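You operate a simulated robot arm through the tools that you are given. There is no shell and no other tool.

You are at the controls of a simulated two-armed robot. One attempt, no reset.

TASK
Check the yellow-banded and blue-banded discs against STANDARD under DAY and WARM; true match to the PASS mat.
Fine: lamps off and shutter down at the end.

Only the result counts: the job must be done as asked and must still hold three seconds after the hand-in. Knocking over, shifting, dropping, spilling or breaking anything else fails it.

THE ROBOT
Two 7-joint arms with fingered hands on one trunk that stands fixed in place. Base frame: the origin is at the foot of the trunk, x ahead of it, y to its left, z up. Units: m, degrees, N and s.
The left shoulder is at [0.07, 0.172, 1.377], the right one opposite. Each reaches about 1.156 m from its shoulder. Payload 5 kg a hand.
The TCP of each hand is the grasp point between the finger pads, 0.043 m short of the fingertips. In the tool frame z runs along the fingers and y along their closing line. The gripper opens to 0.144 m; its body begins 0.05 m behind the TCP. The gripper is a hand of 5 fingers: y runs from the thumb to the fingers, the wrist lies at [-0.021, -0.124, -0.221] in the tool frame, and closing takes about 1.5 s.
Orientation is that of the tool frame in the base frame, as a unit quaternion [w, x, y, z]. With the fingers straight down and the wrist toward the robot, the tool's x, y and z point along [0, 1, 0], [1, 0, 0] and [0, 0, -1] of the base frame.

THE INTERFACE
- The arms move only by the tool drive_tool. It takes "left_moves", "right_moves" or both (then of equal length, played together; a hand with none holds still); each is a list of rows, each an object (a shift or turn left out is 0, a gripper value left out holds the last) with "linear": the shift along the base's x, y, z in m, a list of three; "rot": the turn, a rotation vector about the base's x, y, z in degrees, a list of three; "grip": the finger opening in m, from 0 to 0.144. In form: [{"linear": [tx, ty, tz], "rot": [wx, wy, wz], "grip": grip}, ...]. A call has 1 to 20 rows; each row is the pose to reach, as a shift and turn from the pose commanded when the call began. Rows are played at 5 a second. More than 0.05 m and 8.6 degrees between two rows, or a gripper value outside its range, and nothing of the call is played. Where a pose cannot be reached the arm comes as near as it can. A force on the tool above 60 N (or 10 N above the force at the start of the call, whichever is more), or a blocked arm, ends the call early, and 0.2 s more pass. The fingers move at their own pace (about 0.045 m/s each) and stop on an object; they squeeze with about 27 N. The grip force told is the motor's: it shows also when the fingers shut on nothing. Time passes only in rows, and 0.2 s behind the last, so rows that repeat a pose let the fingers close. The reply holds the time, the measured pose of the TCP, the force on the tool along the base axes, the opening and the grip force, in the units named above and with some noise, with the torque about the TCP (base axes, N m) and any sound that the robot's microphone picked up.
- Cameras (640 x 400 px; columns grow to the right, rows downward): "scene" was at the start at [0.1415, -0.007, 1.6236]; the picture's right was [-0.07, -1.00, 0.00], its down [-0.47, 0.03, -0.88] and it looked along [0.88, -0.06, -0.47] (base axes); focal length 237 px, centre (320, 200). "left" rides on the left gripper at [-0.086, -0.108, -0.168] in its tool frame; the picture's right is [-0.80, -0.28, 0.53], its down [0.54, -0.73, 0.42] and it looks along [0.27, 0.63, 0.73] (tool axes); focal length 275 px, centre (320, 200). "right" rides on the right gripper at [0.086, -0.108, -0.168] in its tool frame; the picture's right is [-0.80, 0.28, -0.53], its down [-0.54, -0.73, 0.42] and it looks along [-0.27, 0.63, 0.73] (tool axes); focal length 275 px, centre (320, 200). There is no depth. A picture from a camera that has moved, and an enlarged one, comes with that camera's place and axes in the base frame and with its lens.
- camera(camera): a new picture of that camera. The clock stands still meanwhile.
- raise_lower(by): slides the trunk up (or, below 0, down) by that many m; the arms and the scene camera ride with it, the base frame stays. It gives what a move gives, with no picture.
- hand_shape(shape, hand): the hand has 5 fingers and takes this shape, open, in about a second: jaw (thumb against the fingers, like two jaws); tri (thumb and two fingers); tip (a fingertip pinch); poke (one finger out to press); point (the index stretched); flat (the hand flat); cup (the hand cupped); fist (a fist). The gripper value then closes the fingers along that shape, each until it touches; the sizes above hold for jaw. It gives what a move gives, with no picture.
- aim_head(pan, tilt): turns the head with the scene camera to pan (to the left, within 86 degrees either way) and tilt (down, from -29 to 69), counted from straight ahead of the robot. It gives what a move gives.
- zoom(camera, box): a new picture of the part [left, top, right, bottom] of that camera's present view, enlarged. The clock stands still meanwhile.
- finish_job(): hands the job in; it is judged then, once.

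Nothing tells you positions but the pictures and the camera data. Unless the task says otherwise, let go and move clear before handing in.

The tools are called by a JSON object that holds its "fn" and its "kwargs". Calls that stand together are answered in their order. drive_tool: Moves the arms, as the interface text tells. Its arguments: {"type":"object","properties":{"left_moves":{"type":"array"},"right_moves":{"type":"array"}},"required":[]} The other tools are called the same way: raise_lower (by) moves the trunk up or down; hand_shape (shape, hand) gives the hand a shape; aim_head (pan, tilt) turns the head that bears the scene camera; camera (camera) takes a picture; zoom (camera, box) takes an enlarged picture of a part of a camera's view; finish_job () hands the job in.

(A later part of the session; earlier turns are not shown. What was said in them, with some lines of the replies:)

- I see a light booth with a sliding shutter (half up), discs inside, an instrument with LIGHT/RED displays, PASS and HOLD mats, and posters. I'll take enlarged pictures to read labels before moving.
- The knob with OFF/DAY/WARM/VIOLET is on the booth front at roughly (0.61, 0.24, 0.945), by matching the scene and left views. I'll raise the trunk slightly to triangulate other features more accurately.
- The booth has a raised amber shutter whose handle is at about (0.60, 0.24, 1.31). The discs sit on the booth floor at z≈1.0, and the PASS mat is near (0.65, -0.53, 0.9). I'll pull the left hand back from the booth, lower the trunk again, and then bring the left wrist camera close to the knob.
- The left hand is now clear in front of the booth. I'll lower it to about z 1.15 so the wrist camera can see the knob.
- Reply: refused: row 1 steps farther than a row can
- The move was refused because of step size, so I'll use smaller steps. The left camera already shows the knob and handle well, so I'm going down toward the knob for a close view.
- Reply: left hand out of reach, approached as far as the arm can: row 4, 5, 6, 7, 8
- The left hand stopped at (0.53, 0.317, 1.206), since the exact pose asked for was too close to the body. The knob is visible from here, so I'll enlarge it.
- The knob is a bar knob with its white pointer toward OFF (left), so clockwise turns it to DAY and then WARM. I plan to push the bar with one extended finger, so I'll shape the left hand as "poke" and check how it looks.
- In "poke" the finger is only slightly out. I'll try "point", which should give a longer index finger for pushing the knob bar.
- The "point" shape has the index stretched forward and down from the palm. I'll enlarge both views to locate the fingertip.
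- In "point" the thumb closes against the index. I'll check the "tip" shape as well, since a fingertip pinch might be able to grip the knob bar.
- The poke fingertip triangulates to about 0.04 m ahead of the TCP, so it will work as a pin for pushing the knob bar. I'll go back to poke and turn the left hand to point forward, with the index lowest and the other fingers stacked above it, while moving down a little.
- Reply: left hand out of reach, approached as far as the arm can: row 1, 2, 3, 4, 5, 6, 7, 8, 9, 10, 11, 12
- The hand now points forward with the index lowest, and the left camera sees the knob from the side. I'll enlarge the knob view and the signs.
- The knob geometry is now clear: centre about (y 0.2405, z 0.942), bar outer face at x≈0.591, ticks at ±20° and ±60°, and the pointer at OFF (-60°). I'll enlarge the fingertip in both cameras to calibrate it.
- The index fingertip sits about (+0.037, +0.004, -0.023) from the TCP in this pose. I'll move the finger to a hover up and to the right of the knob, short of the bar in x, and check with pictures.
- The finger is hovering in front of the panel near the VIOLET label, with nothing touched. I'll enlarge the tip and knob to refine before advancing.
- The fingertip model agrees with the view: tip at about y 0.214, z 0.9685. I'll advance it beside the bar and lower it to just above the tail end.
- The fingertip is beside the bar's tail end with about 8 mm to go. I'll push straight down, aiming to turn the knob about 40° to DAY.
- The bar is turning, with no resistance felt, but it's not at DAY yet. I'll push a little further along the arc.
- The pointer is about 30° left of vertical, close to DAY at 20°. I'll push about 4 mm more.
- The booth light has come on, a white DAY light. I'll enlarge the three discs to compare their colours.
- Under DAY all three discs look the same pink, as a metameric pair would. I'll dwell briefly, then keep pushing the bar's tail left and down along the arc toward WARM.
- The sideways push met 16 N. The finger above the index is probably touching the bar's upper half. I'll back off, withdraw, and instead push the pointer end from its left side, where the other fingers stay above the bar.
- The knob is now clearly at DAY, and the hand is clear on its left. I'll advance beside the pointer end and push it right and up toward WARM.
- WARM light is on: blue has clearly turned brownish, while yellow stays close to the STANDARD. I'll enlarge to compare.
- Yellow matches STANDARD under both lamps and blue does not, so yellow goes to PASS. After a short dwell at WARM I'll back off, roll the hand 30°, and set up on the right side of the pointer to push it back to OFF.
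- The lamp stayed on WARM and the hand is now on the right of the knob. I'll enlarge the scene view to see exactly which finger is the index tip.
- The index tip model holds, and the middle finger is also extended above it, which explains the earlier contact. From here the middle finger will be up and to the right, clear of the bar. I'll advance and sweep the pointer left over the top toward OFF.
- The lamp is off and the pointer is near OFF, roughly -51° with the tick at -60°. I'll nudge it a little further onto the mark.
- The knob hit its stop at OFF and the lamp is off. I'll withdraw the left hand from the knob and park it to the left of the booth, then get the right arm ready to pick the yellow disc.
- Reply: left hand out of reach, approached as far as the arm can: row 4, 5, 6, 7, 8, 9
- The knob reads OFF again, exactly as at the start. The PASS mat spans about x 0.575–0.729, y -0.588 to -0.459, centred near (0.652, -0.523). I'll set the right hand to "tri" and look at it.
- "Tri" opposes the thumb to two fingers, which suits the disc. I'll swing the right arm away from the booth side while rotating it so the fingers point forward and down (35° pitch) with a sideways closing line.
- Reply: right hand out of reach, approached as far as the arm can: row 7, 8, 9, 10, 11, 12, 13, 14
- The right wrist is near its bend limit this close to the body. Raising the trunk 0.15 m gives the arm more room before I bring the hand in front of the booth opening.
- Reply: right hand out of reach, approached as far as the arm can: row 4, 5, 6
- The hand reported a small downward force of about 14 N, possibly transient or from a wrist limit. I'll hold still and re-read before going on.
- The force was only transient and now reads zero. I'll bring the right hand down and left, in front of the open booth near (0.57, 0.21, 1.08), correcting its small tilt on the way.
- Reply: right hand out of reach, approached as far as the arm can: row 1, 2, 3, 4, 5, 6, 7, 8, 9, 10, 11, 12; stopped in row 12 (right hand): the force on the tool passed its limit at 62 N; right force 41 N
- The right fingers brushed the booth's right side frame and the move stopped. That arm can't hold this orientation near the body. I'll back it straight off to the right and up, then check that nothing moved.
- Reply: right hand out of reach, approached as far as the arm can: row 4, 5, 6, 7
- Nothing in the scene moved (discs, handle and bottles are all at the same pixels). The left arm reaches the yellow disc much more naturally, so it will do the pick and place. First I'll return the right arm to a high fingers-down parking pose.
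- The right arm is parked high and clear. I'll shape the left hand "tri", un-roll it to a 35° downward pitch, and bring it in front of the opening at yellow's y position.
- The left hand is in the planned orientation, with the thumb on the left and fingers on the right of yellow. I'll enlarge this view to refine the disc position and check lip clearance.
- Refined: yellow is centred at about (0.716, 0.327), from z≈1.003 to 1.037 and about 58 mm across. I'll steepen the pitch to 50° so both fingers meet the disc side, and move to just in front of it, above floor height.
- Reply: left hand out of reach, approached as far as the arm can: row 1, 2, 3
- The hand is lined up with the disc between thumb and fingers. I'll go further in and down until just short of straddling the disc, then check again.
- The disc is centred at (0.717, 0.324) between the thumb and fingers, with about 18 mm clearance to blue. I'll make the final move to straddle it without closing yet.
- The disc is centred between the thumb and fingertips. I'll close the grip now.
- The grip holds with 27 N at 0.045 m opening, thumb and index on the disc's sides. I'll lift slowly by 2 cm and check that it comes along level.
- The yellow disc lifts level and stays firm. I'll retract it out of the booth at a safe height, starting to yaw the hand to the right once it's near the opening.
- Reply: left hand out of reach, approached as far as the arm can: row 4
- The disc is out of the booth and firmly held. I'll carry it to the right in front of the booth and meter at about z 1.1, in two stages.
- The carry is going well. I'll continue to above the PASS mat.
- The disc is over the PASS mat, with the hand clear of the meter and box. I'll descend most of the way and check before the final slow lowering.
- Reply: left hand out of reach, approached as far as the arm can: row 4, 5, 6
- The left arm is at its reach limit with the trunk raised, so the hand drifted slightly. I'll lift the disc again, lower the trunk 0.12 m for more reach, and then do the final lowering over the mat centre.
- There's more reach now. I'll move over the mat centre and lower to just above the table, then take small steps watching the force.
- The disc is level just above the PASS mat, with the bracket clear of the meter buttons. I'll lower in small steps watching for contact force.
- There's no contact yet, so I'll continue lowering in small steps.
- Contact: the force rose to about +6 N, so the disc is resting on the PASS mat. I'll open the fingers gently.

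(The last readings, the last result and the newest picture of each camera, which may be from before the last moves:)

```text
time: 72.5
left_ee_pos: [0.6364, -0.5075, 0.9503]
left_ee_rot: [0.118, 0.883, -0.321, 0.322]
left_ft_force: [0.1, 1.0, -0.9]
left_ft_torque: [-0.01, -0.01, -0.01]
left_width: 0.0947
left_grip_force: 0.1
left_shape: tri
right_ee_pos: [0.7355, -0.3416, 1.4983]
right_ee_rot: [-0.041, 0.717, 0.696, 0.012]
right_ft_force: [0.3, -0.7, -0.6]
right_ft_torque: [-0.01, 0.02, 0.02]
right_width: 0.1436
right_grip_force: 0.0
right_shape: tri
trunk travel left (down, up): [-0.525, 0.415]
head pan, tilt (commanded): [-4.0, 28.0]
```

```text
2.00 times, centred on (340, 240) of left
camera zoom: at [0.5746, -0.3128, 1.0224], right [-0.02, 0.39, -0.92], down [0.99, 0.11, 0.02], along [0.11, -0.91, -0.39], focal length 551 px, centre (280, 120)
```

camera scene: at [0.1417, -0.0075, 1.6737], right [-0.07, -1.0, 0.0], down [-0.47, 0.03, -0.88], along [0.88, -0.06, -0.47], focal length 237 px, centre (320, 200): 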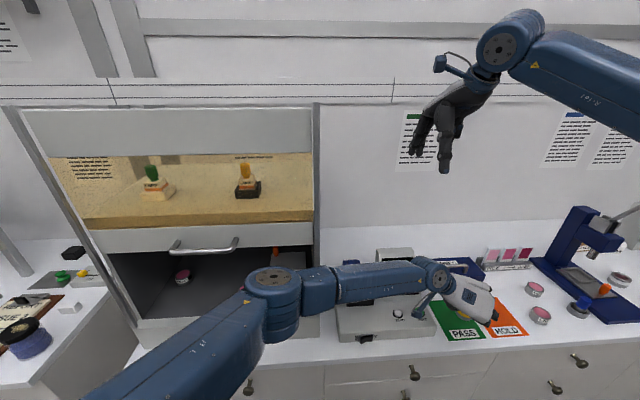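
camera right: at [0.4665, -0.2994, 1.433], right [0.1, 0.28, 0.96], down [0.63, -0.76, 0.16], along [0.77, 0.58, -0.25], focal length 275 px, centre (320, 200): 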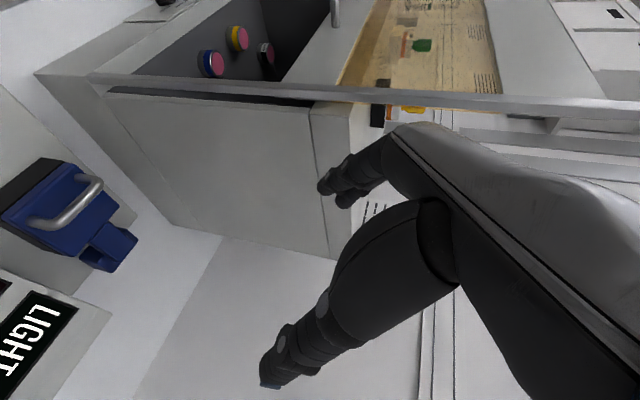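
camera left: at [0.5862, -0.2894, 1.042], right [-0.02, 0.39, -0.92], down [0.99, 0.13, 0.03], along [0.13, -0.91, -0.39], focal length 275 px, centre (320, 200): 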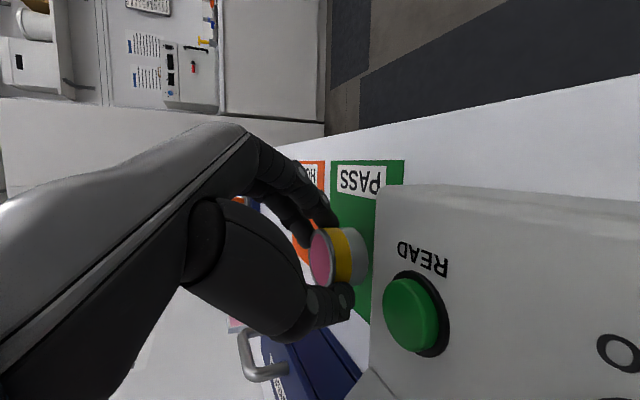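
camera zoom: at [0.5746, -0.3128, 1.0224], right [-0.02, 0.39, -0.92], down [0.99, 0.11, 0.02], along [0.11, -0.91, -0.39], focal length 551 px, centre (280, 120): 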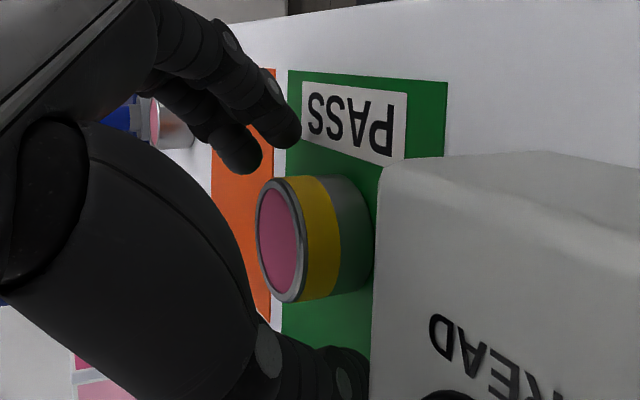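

The disc stands on the mat, released. I'll rise straight up and check that it stayed put.

{"fn": "drive_tool", "kwargs": {"left_moves": [{"linear": [0, 0, 0.015]}, {"linear": [0, 0, 0.035]}, {"linear": [0, 0, 0.07]}, {"linear": [0, 0, 0.105]}, {"linear": [0, 0, 0.14]}, {"linear": [-0.01, 0.03, 0.15]}, {"linear": [-0.03, 0.07, 0.155]}, {"linear": [-0.05, 0.11, 0.155]}]}}

{"fn": "camera", "kwargs": {"camera": "scene"}}

{"fn": "zoom", "kwargs": {"camera": "scene", "box": [380, 250, 540, 350]}}

```text
time: 74.2
left_ee_pos: [0.5872, -0.3964, 1.1085]
left_ee_rot: [0.119, 0.883, -0.32, 0.322]
left_ft_force: [0.5, 0.3, -0.4]
left_ft_torque: [-0.01, -0.01, 0.0]
left_width: 0.0946
left_grip_force: 0.0
left_shape: tri
right_ee_pos: [0.734, -0.3393, 1.4993]
right_ee_rot: [-0.04, 0.717, 0.696, 0.011]
right_ft_force: [0.1, 0.7, 0.2]
right_ft_torque: [-0.03, -0.01, 0.01]
right_width: 0.1437
right_grip_force: 0.0
right_shape: tri
trunk travel left (down, up): [-0.525, 0.415]
head pan, tilt (commanded): [-4.0, 28.0]
```

```text
taken
camera scene: at [0.1409, -0.0051, 1.6737], right [-0.07, -1.0, 0.0], down [-0.47, 0.03, -0.88], along [0.88, -0.06, -0.47], focal length 237 px, centre (320, 200)
```

scene: 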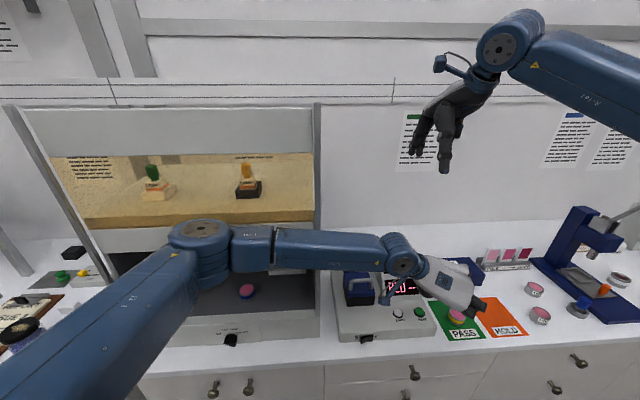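

```text
4.00 times, centred on (460, 300) of scene
camera zoom: at [0.1409, -0.0051, 1.6737], right [-0.07, -1.0, 0.0], down [-0.47, 0.03, -0.88], along [0.88, -0.06, -0.47], focal length 948 px, centre (-240, -200)
```

zoom: 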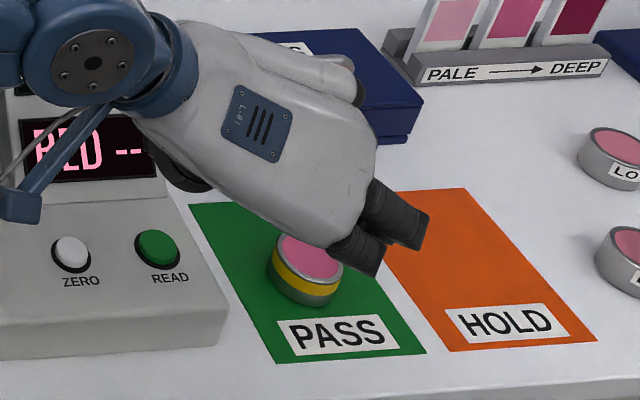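

Yellow sits flat on the PASS mat, well inside it. Next is closing the shutter: I'll raise the trunk a little, set the left hand to "poke", and bring it back in front of the booth just above handle height.

{"fn": "raise_lower", "kwargs": {"by": 0.1}}

{"fn": "hand_shape", "kwargs": {"shape": "poke", "hand": "left"}}

{"fn": "drive_tool", "kwargs": {"left_moves": [{"linear": [-0.015, 0.04, 0.005]}, {"linear": [-0.03, 0.08, 0.01]}, {"linear": [-0.04, 0.12, 0.02], "rot": [-3.2, -3.8, 0]}, {"linear": [-0.05, 0.16, 0.03], "rot": [-6.4, -7.7, 0]}, {"linear": [-0.055, 0.2, 0.04], "rot": [-9.65, -11.5, 0]}, {"linear": [-0.06, 0.24, 0.055], "rot": [-12.9, -15.3, 0]}, {"linear": [-0.06, 0.28, 0.075], "rot": [-16.1, -19.2, 0]}, {"linear": [-0.06, 0.32, 0.1], "rot": [-19.3, -23, 0]}, {"linear": [-0.06, 0.36, 0.125], "rot": [-19.3, -23, 0]}, {"linear": [-0.06, 0.4, 0.15], "rot": [-19.3, -23, 0]}, {"linear": [-0.06, 0.44, 0.165], "rot": [-19.3, -23, 0]}]}}

{"fn": "camera", "kwargs": {"camera": "scene"}}

```text
time: 75.6
left_ee_pos: [0.5887, -0.3966, 1.2061]
left_ee_rot: [0.117, 0.883, -0.321, 0.321]
left_ft_force: [-0.1, 0.2, 0.1]
left_ft_torque: [0.01, -0.02, -0.02]
left_width: 0.0948
left_grip_force: 0.1
left_shape: tri
right_ee_pos: [0.7359, -0.3397, 1.5983]
right_ee_rot: [-0.04, 0.716, 0.697, 0.011]
right_ft_force: [0.7, -0.1, 0.0]
right_ft_torque: [0.0, -0.03, 0.02]
right_width: 0.1436
right_grip_force: 0.0
right_shape: tri
trunk travel left (down, up): [-0.625, 0.315]
head pan, tilt (commanded): [-4.0, 28.0]
```

```text
time: 76.5
left_ee_pos: [0.5891, -0.3985, 1.2066]
left_ee_rot: [0.118, 0.883, -0.321, 0.321]
left_ft_force: [0.8, -0.1, 1.0]
left_ft_torque: [-0.01, 0.02, 0.02]
left_width: 0.0
left_grip_force: 0.0
left_shape: poke
right_ee_pos: [0.7361, -0.3426, 1.5985]
right_ee_rot: [-0.04, 0.716, 0.697, 0.011]
right_ft_force: [0.4, -0.4, -0.2]
right_ft_torque: [0.04, -0.03, -0.01]
right_width: 0.1438
right_grip_force: 0.0
right_shape: tri
trunk travel left (down, up): [-0.625, 0.315]
head pan, tilt (commanded): [-4.0, 28.0]
```

```text
time: 78.9
left_ee_pos: [0.5263, 0.0453, 1.3698]
left_ee_rot: [0.199, 0.769, -0.28, 0.539]
left_ft_force: [0.2, 0.2, 0.3]
left_ft_torque: [-0.05, 0.02, -0.02]
left_width: 0.0001
left_grip_force: 0.1
left_shape: poke
right_ee_pos: [0.7344, -0.3391, 1.6004]
right_ee_rot: [-0.039, 0.716, 0.697, 0.01]
right_ft_force: [-0.5, -0.1, -0.6]
right_ft_torque: [-0.06, 0.0, -0.02]
right_width: 0.1437
right_grip_force: 0.1
right_shape: tri
trunk travel left (down, up): [-0.625, 0.315]
head pan, tilt (commanded): [-4.0, 28.0]
```

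```text
taken
camera scene: at [0.1403, -0.0045, 1.7736], right [-0.07, -1.0, 0.0], down [-0.47, 0.03, -0.88], along [0.88, -0.06, -0.47], focal length 237 px, centre (320, 200)
```

scene: 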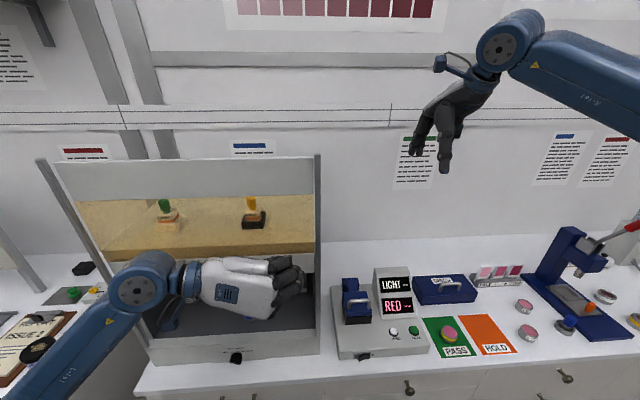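

The hand is in front of the booth above handle level, and the handle bar triangulates to (0.594, 0.237, 1.305). I'll move over to it and slide the finger forward above the bar.

{"fn": "drive_tool", "kwargs": {"left_moves": [{"linear": [0, 0.04, 0.002]}, {"linear": [0, 0.08, 0.004]}, {"linear": [0, 0.12, 0.005]}, {"linear": [0, 0.16, 0.005]}, {"linear": [0, 0.2, 0.005]}, {"linear": [0.02, 0.204, 0.005]}, {"linear": [0.04, 0.204, 0.005]}, {"linear": [0.053, 0.204, 0.003]}, {"linear": [0.053, 0.204, 0.0]}]}}

{"fn": "camera", "kwargs": {"camera": "left"}}

{"fn": "zoom", "kwargs": {"camera": "scene", "box": [130, 220, 330, 345]}}

```text
time: 80.9
left_ee_pos: [0.5803, 0.2477, 1.3726]
left_ee_rot: [0.197, 0.77, -0.279, 0.539]
left_ft_force: [0.4, 1.2, 0.5]
left_ft_torque: [-0.01, 0.0, 0.01]
left_width: 0.0
left_grip_force: 0.1
left_shape: poke
right_ee_pos: [0.735, -0.341, 1.5998]
right_ee_rot: [-0.04, 0.716, 0.697, 0.012]
right_ft_force: [-0.8, 0.2, -0.2]
right_ft_torque: [-0.03, 0.01, -0.01]
right_width: 0.1437
right_grip_force: 0.1
right_shape: tri
trunk travel left (down, up): [-0.625, 0.315]
head pan, tilt (commanded): [-4.0, 28.0]
```

```text
taken
camera left: at [0.508, 0.45, 1.3481], right [0.36, 0.07, -0.93], down [0.91, 0.18, 0.36], along [0.19, -0.98, 0.0], focal length 275 px, centre (320, 200)
```

left: 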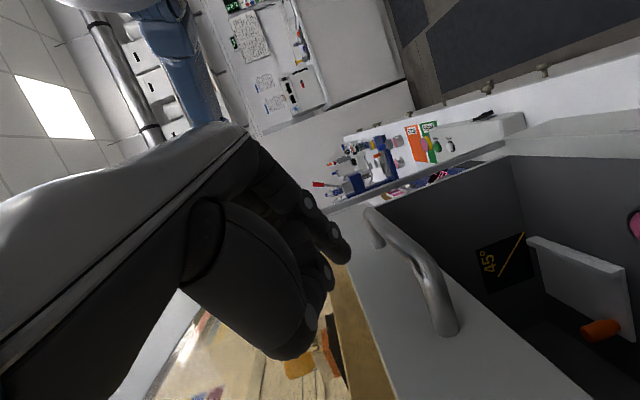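

```text
3.20 times, centred on (230, 282) of scene
camera zoom: at [0.1406, -0.0065, 1.7737], right [-0.07, -1.0, 0.0], down [-0.47, 0.03, -0.88], along [0.88, -0.06, -0.47], focal length 759 px, centre (608, -64)
```

zoom: 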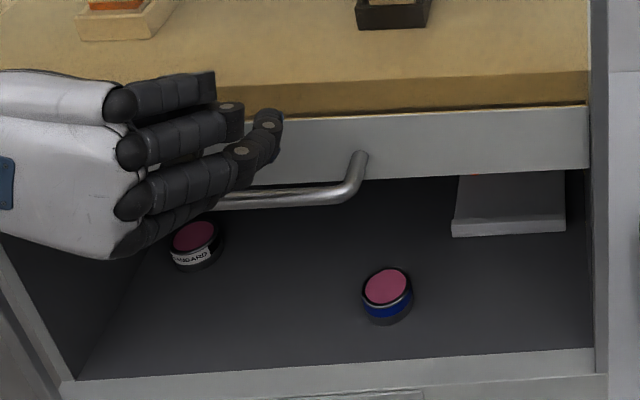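

The finger is above the handle bar. I'll enlarge the left view to confirm where the bar is relative to the fingertip before pushing.

{"fn": "zoom", "kwargs": {"camera": "left", "box": [290, 170, 490, 350]}}

```text
2.22 times, centred on (390, 260) of left
camera zoom: at [0.508, 0.45, 1.3481], right [0.36, 0.07, -0.93], down [0.91, 0.18, 0.36], along [0.19, -0.98, 0.0], focal length 612 px, centre (164, 67)
```

zoom: 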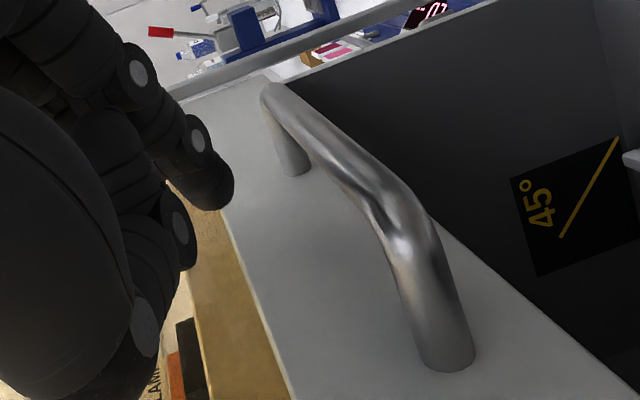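

Confirmed: the index crosses about 1 cm beyond the bar and roughly 27 mm above it, clear of the shutter face. I'll press down gently and read the force.

{"fn": "drive_tool", "kwargs": {"left_moves": [{"linear": [0, 0, -0.012]}, {"linear": [0, 0, -0.022]}, {"linear": [0, 0, -0.03]}, {"linear": [0, 0, -0.036]}, {"linear": [0, 0, -0.042]}]}}

{"fn": "zoom", "kwargs": {"camera": "left", "box": [290, 170, 490, 350]}}

{"fn": "camera", "kwargs": {"camera": "scene"}}

```text
time: 82.1
left_ee_pos: [0.5805, 0.2463, 1.3289]
left_ee_rot: [0.197, 0.77, -0.28, 0.539]
left_ft_force: [-0.6, 0.8, 0.2]
left_ft_torque: [-0.04, -0.03, 0.02]
left_width: 0.0
left_grip_force: 0.0
left_shape: poke
right_ee_pos: [0.7368, -0.3401, 1.5983]
right_ee_rot: [-0.04, 0.716, 0.697, 0.011]
right_ft_force: [0.2, 0.3, -0.2]
right_ft_torque: [0.01, -0.04, -0.01]
right_width: 0.1439
right_grip_force: 0.0
right_shape: tri
trunk travel left (down, up): [-0.625, 0.315]
head pan, tilt (commanded): [-4.0, 28.0]
```

```text
2.22 times, centred on (390, 260) of left
camera zoom: at [0.5084, 0.4501, 1.305], right [0.36, 0.07, -0.93], down [0.91, 0.18, 0.36], along [0.19, -0.98, 0.0], focal length 612 px, centre (164, 67)
```

zoom: 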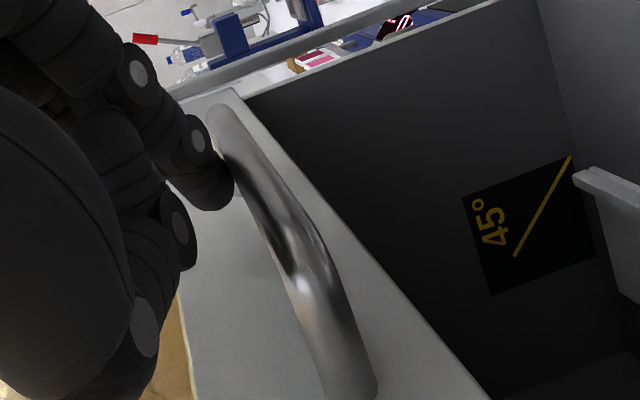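

```text
taken
camera scene: at [0.1414, -0.0069, 1.7736], right [-0.07, -1.0, 0.0], down [-0.47, 0.03, -0.88], along [0.88, -0.06, -0.47], focal length 237 px, centre (320, 200)
```

scene: 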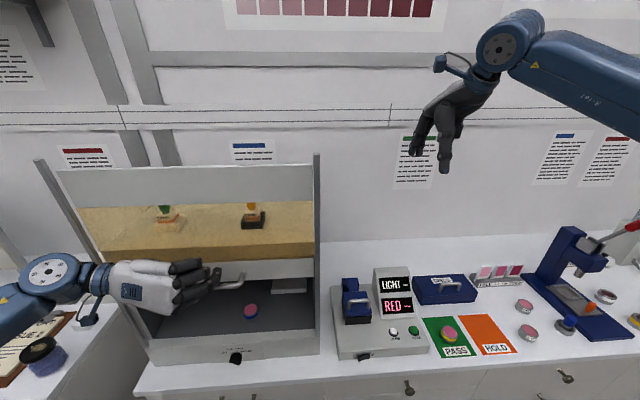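

The shutter is sliding down with almost no resistance. I'll keep pushing most of the way.

{"fn": "drive_tool", "kwargs": {"left_moves": [{"linear": [0, 0, -0.03]}, {"linear": [0, 0, -0.06]}, {"linear": [0, 0, -0.09]}, {"linear": [0, 0, -0.12]}, {"linear": [0, 0, -0.15]}, {"linear": [0, 0, -0.18]}, {"linear": [0, 0, -0.205]}]}}

{"fn": "camera", "kwargs": {"camera": "scene"}}

{"fn": "zoom", "kwargs": {"camera": "left", "box": [290, 170, 490, 350]}}

```text
time: 83.7
left_ee_pos: [0.58, 0.2464, 1.1238]
left_ee_rot: [0.197, 0.77, -0.28, 0.539]
left_ft_force: [0.3, 0.2, 0.0]
left_ft_torque: [0.03, 0.03, 0.01]
left_width: 0.0002
left_grip_force: 0.2
left_shape: poke
right_ee_pos: [0.7361, -0.3409, 1.5969]
right_ee_rot: [-0.04, 0.716, 0.697, 0.011]
right_ft_force: [0.4, -0.1, 0.7]
right_ft_torque: [0.02, 0.02, -0.03]
right_width: 0.1439
right_grip_force: 0.0
right_shape: tri
trunk travel left (down, up): [-0.625, 0.315]
head pan, tilt (commanded): [-4.0, 28.0]
```

```text
taken
camera scene: at [0.1417, -0.007, 1.7735], right [-0.07, -1.0, 0.0], down [-0.47, 0.03, -0.88], along [0.88, -0.06, -0.47], focal length 237 px, centre (320, 200)
```

scene: 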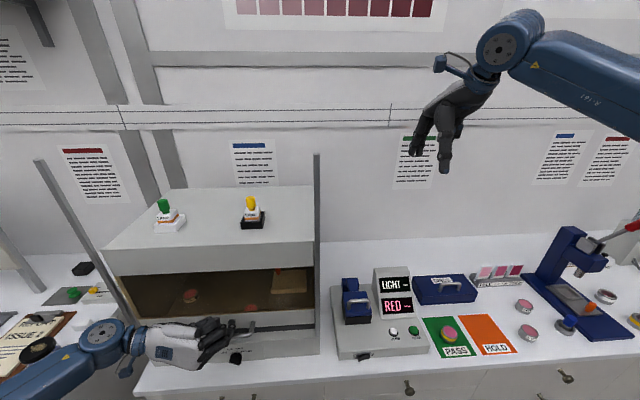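

```text
2.22 times, centred on (390, 260) of left
camera zoom: at [0.5074, 0.4493, 1.1], right [0.36, 0.07, -0.93], down [0.91, 0.18, 0.36], along [0.19, -0.98, 0.0], focal length 612 px, centre (164, 67)
```

zoom: 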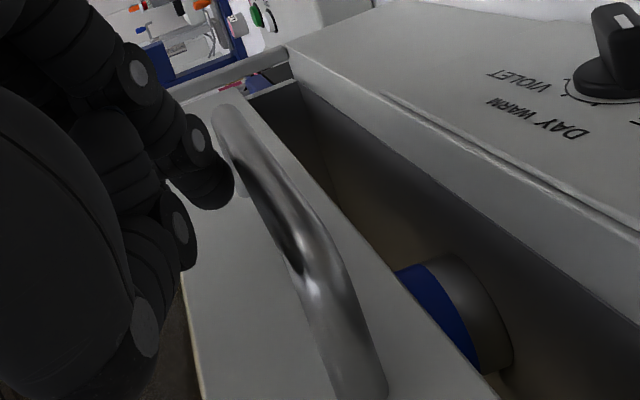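

The shutter is nearly closed, with nothing in its path (blue and STANDARD are well behind it). I'll press on in small steps until it bottoms out.

{"fn": "drive_tool", "kwargs": {"left_moves": [{"linear": [0, 0, -0.012]}, {"linear": [0, 0, -0.022]}, {"linear": [0, 0, -0.03]}, {"linear": [0, 0, -0.035]}]}}

{"fn": "zoom", "kwargs": {"camera": "left", "box": [290, 170, 490, 350]}}

{"fn": "camera", "kwargs": {"camera": "scene"}}

```text
time: 84.7
left_ee_pos: [0.5799, 0.2455, 1.0885]
left_ee_rot: [0.197, 0.77, -0.281, 0.538]
left_ft_force: [0.2, 1.0, 2.3]
left_ft_torque: [-0.02, -0.06, -0.01]
left_width: 0.0
left_grip_force: 0.0
left_shape: poke
right_ee_pos: [0.7362, -0.3412, 1.5982]
right_ee_rot: [-0.041, 0.716, 0.697, 0.011]
right_ft_force: [0.7, -0.4, 0.1]
right_ft_torque: [0.04, 0.0, 0.01]
right_width: 0.1437
right_grip_force: 0.0
right_shape: tri
trunk travel left (down, up): [-0.625, 0.315]
head pan, tilt (commanded): [-4.0, 28.0]
```

```text
2.22 times, centred on (390, 260) of left
camera zoom: at [0.508, 0.4483, 1.0653], right [0.36, 0.07, -0.93], down [0.91, 0.18, 0.36], along [0.19, -0.98, 0.0], focal length 612 px, centre (164, 67)
```

zoom: 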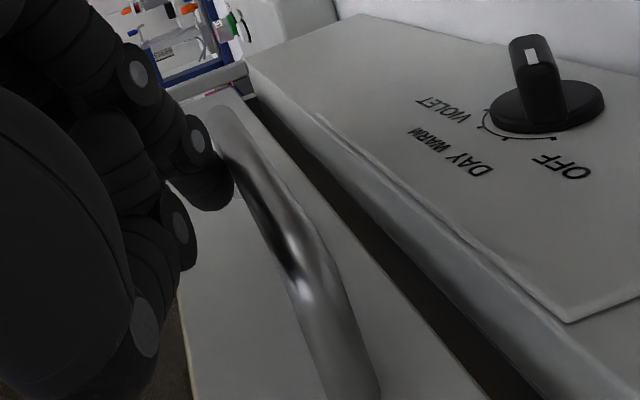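

```text
taken
camera scene: at [0.1415, -0.0071, 1.7736], right [-0.07, -1.0, 0.0], down [-0.47, 0.03, -0.88], along [0.88, -0.06, -0.47], focal length 237 px, centre (320, 200)
```

scene: 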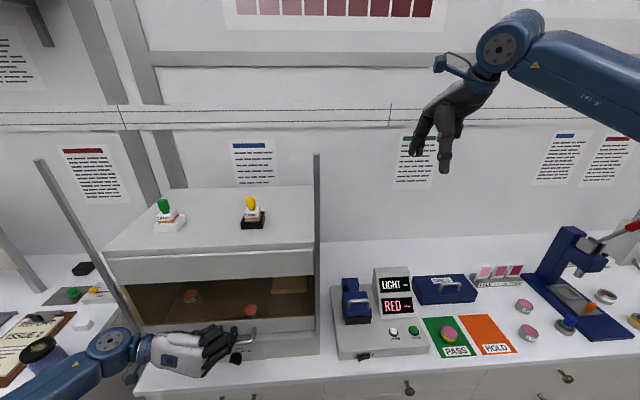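

A small gap remains under the shutter. I'll keep pressing in small steps until the force shows it's seated.

{"fn": "drive_tool", "kwargs": {"left_moves": [{"linear": [0, 0, -0.004]}, {"linear": [0, 0, -0.008]}, {"linear": [0, 0, -0.012]}, {"linear": [0, 0, -0.016]}]}}

{"fn": "zoom", "kwargs": {"camera": "left", "box": [290, 170, 490, 350]}}

{"fn": "zoom", "kwargs": {"camera": "scene", "box": [100, 240, 340, 390]}}

```text
time: 85.7
left_ee_pos: [0.5811, 0.2453, 1.0748]
left_ee_rot: [0.197, 0.77, -0.28, 0.539]
left_ft_force: [1.2, -0.5, 5.8]
left_ft_torque: [-0.14, -0.13, 0.0]
left_width: 0.0001
left_grip_force: 0.1
left_shape: poke
right_ee_pos: [0.7343, -0.3414, 1.5998]
right_ee_rot: [-0.041, 0.717, 0.696, 0.011]
right_ft_force: [-0.8, 0.2, -0.6]
right_ft_torque: [0.0, -0.03, 0.01]
right_width: 0.1437
right_grip_force: 0.0
right_shape: tri
trunk travel left (down, up): [-0.625, 0.315]
head pan, tilt (commanded): [-4.0, 28.0]
```

```text
2.22 times, centred on (390, 260) of left
camera zoom: at [0.5083, 0.4488, 1.0508], right [0.36, 0.07, -0.93], down [0.91, 0.18, 0.36], along [0.19, -0.98, 0.0], focal length 612 px, centre (164, 67)
```

zoom: 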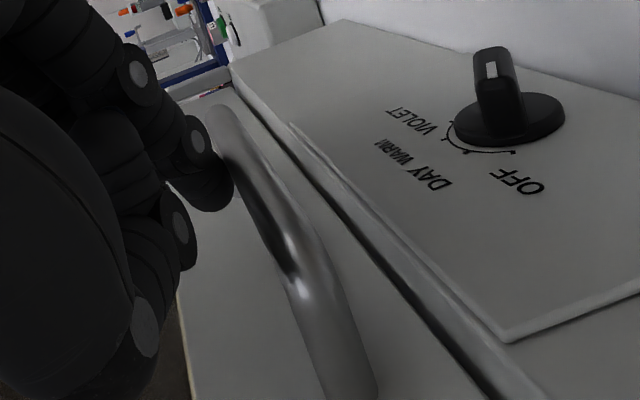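

```text
2.67 times, centred on (220, 315) of scene
camera zoom: at [0.1405, -0.0075, 1.7738], right [-0.07, -1.0, 0.0], down [-0.47, 0.03, -0.88], along [0.88, -0.06, -0.47], focal length 632 px, centre (587, -107)
```

zoom: 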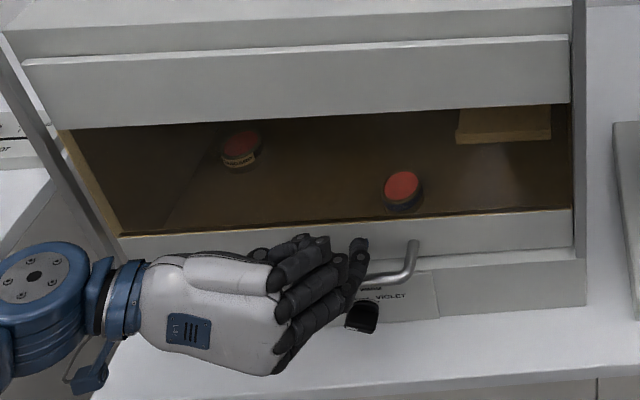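

The shutter appears to have met the lip, with the force at about +6 N. I'll press a few more millimetres to confirm it's fully seated.

{"fn": "drive_tool", "kwargs": {"left_moves": [{"linear": [0, 0, -0.003]}, {"linear": [0, 0, -0.006]}, {"linear": [0, 0, -0.008]}, {"linear": [0, 0, -0.008]}]}}

{"fn": "zoom", "kwargs": {"camera": "left", "box": [290, 170, 490, 350]}}

```text
time: 86.7
left_ee_pos: [0.5784, 0.2427, 1.0724]
left_ee_rot: [0.197, 0.768, -0.281, 0.541]
left_ft_force: [-4.1, -8.0, 50.9]
left_ft_torque: [-1.15, -0.76, -0.25]
left_width: 0.0001
left_grip_force: 0.1
left_shape: poke
right_ee_pos: [0.7301, -0.3444, 1.6016]
right_ee_rot: [-0.039, 0.717, 0.696, 0.012]
right_ft_force: [0.5, 0.0, 0.2]
right_ft_torque: [0.03, 0.0, -0.01]
right_width: 0.1437
right_grip_force: 0.1
right_shape: tri
trunk travel left (down, up): [-0.625, 0.315]
head pan, tilt (commanded): [-4.0, 28.0]
```

```text
2.22 times, centred on (390, 260) of left
camera zoom: at [0.5066, 0.4459, 1.0468], right [0.36, 0.07, -0.93], down [0.91, 0.18, 0.37], along [0.19, -0.98, 0.01], focal length 612 px, centre (164, 67)
```

zoom: 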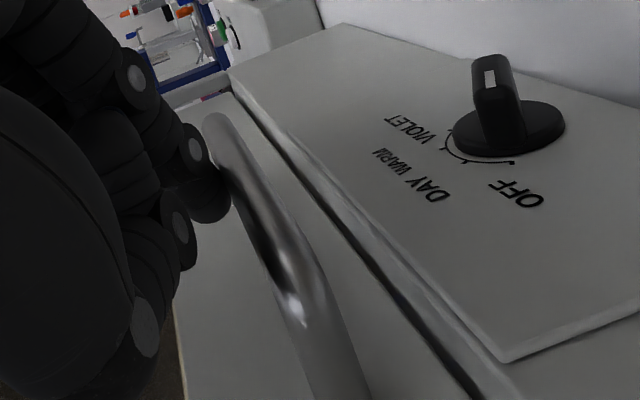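

The shutter is firmly seated (51 N at the stop). I'll lift the finger straight off the bar, draw back, and check the shutter stays down.

{"fn": "drive_tool", "kwargs": {"left_moves": [{"linear": [0, 0, 0.012]}, {"linear": [0, 0, 0.025]}, {"linear": [-0.01, 0, 0.045]}, {"linear": [-0.04, 0.01, 0.055]}, {"linear": [-0.06, 0.04, 0.065]}, {"linear": [-0.07, 0.08, 0.075]}, {"linear": [-0.08, 0.12, 0.09]}, {"linear": [-0.085, 0.16, 0.105]}, {"linear": [-0.09, 0.2, 0.12]}]}}

{"fn": "camera", "kwargs": {"camera": "scene"}}

{"fn": "zoom", "kwargs": {"camera": "scene", "box": [100, 220, 340, 380]}}

{"fn": "zoom", "kwargs": {"camera": "scene", "box": [190, 335, 280, 380]}}

{"fn": "zoom", "kwargs": {"camera": "scene", "box": [400, 290, 540, 375]}}

```text
time: 88.7
left_ee_pos: [0.4897, 0.4449, 1.186]
left_ee_rot: [0.198, 0.769, -0.279, 0.539]
left_ft_force: [-0.7, 0.3, 0.1]
left_ft_torque: [-0.01, -0.05, 0.02]
left_width: 0.0001
left_grip_force: 0.0
left_shape: poke
right_ee_pos: [0.7335, -0.3402, 1.5992]
right_ee_rot: [-0.04, 0.716, 0.696, 0.012]
right_ft_force: [-0.2, -0.2, -0.4]
right_ft_torque: [0.02, -0.04, -0.02]
right_width: 0.1437
right_grip_force: 0.0
right_shape: tri
trunk travel left (down, up): [-0.625, 0.315]
head pan, tilt (commanded): [-4.0, 28.0]
```

```text
taken
camera scene: at [0.1404, -0.0062, 1.7736], right [-0.07, -1.0, 0.0], down [-0.47, 0.03, -0.88], along [0.88, -0.06, -0.47], focal length 237 px, centre (320, 200)
```

scene: 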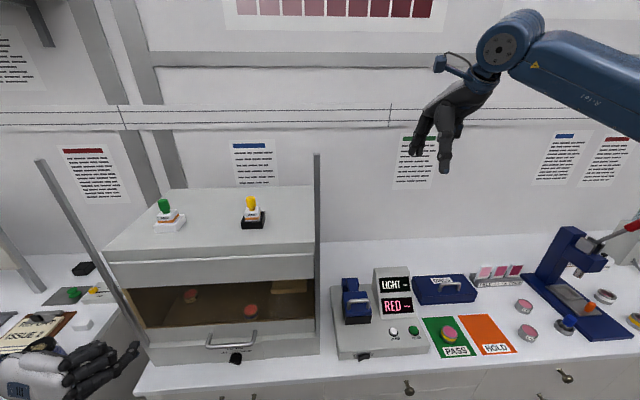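

```text
2.50 times, centred on (220, 300) of scene
camera zoom: at [0.1404, -0.0062, 1.7736], right [-0.07, -1.0, 0.0], down [-0.47, 0.03, -0.88], along [0.88, -0.06, -0.47], focal length 593 px, centre (570, -50)
```

zoom: 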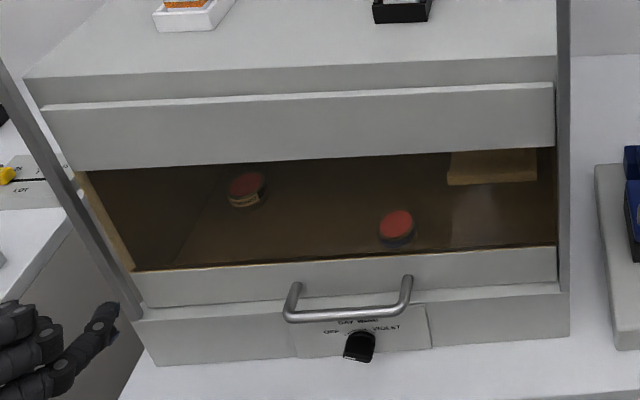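

```text
7.11 times, centred on (235, 358) of scene
camera zoom: at [0.1404, -0.0062, 1.7736], right [-0.07, -1.0, 0.0], down [-0.47, 0.03, -0.88], along [0.88, -0.06, -0.47], focal length 1686 px, centre (924, -920)
```

zoom: 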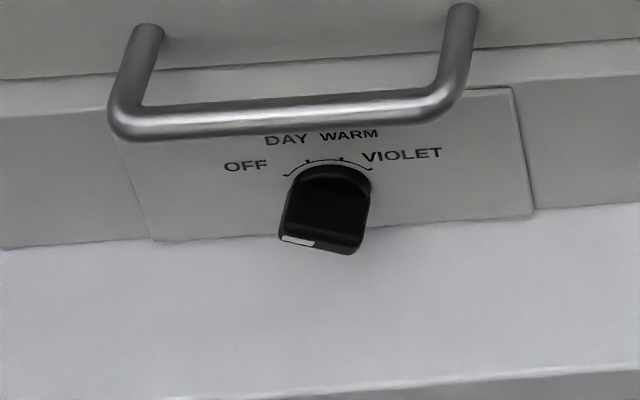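

```text
4.57 times, centred on (470, 332) of scene
camera zoom: at [0.1404, -0.0062, 1.7736], right [-0.07, -1.0, 0.0], down [-0.47, 0.03, -0.88], along [0.88, -0.06, -0.47], focal length 1084 px, centre (-366, -406)
```

zoom: 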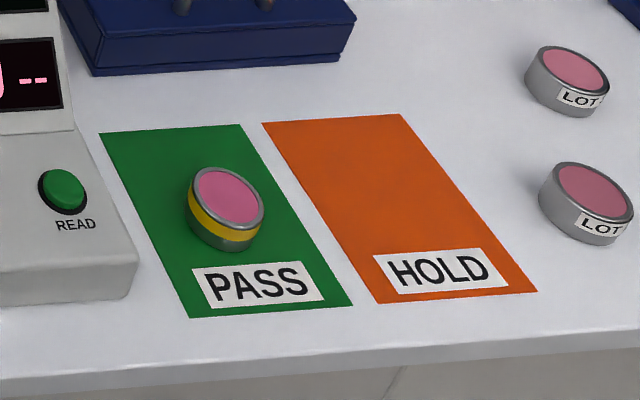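

The end state looks right: knob at OFF with the lamp dark, shutter fully down and staying down, yellow disc flat on the PASS mat, everything else undisturbed, and both hands clear. I'm handing in.

{"fn": "finish_job", "kwargs": {}}

```text
The job is handed in.
```

The yellow-banded disc is the true match, and it is now on the PASS mat. The job is handed in.

- **DAY:** STANDARD, yellow and blue all looked the same pink.
- **WARM:** yellow stayed close to STANDARD, while blue turned clearly brownish. So blue only matches under DAY. I left it in the booth.
- **End state:** the lamp knob is back at OFF with the booth dark. The shutter is fully down against its stop and was still down after I moved both hands clear.

While bringing the right hand toward the booth, its fingers bumped the booth's right side frame, and the move stopped at the 60 N force limit. I compared pictures afterwards, and the booth, discs and bottles had not moved. I then did the pick and place with the left arm.
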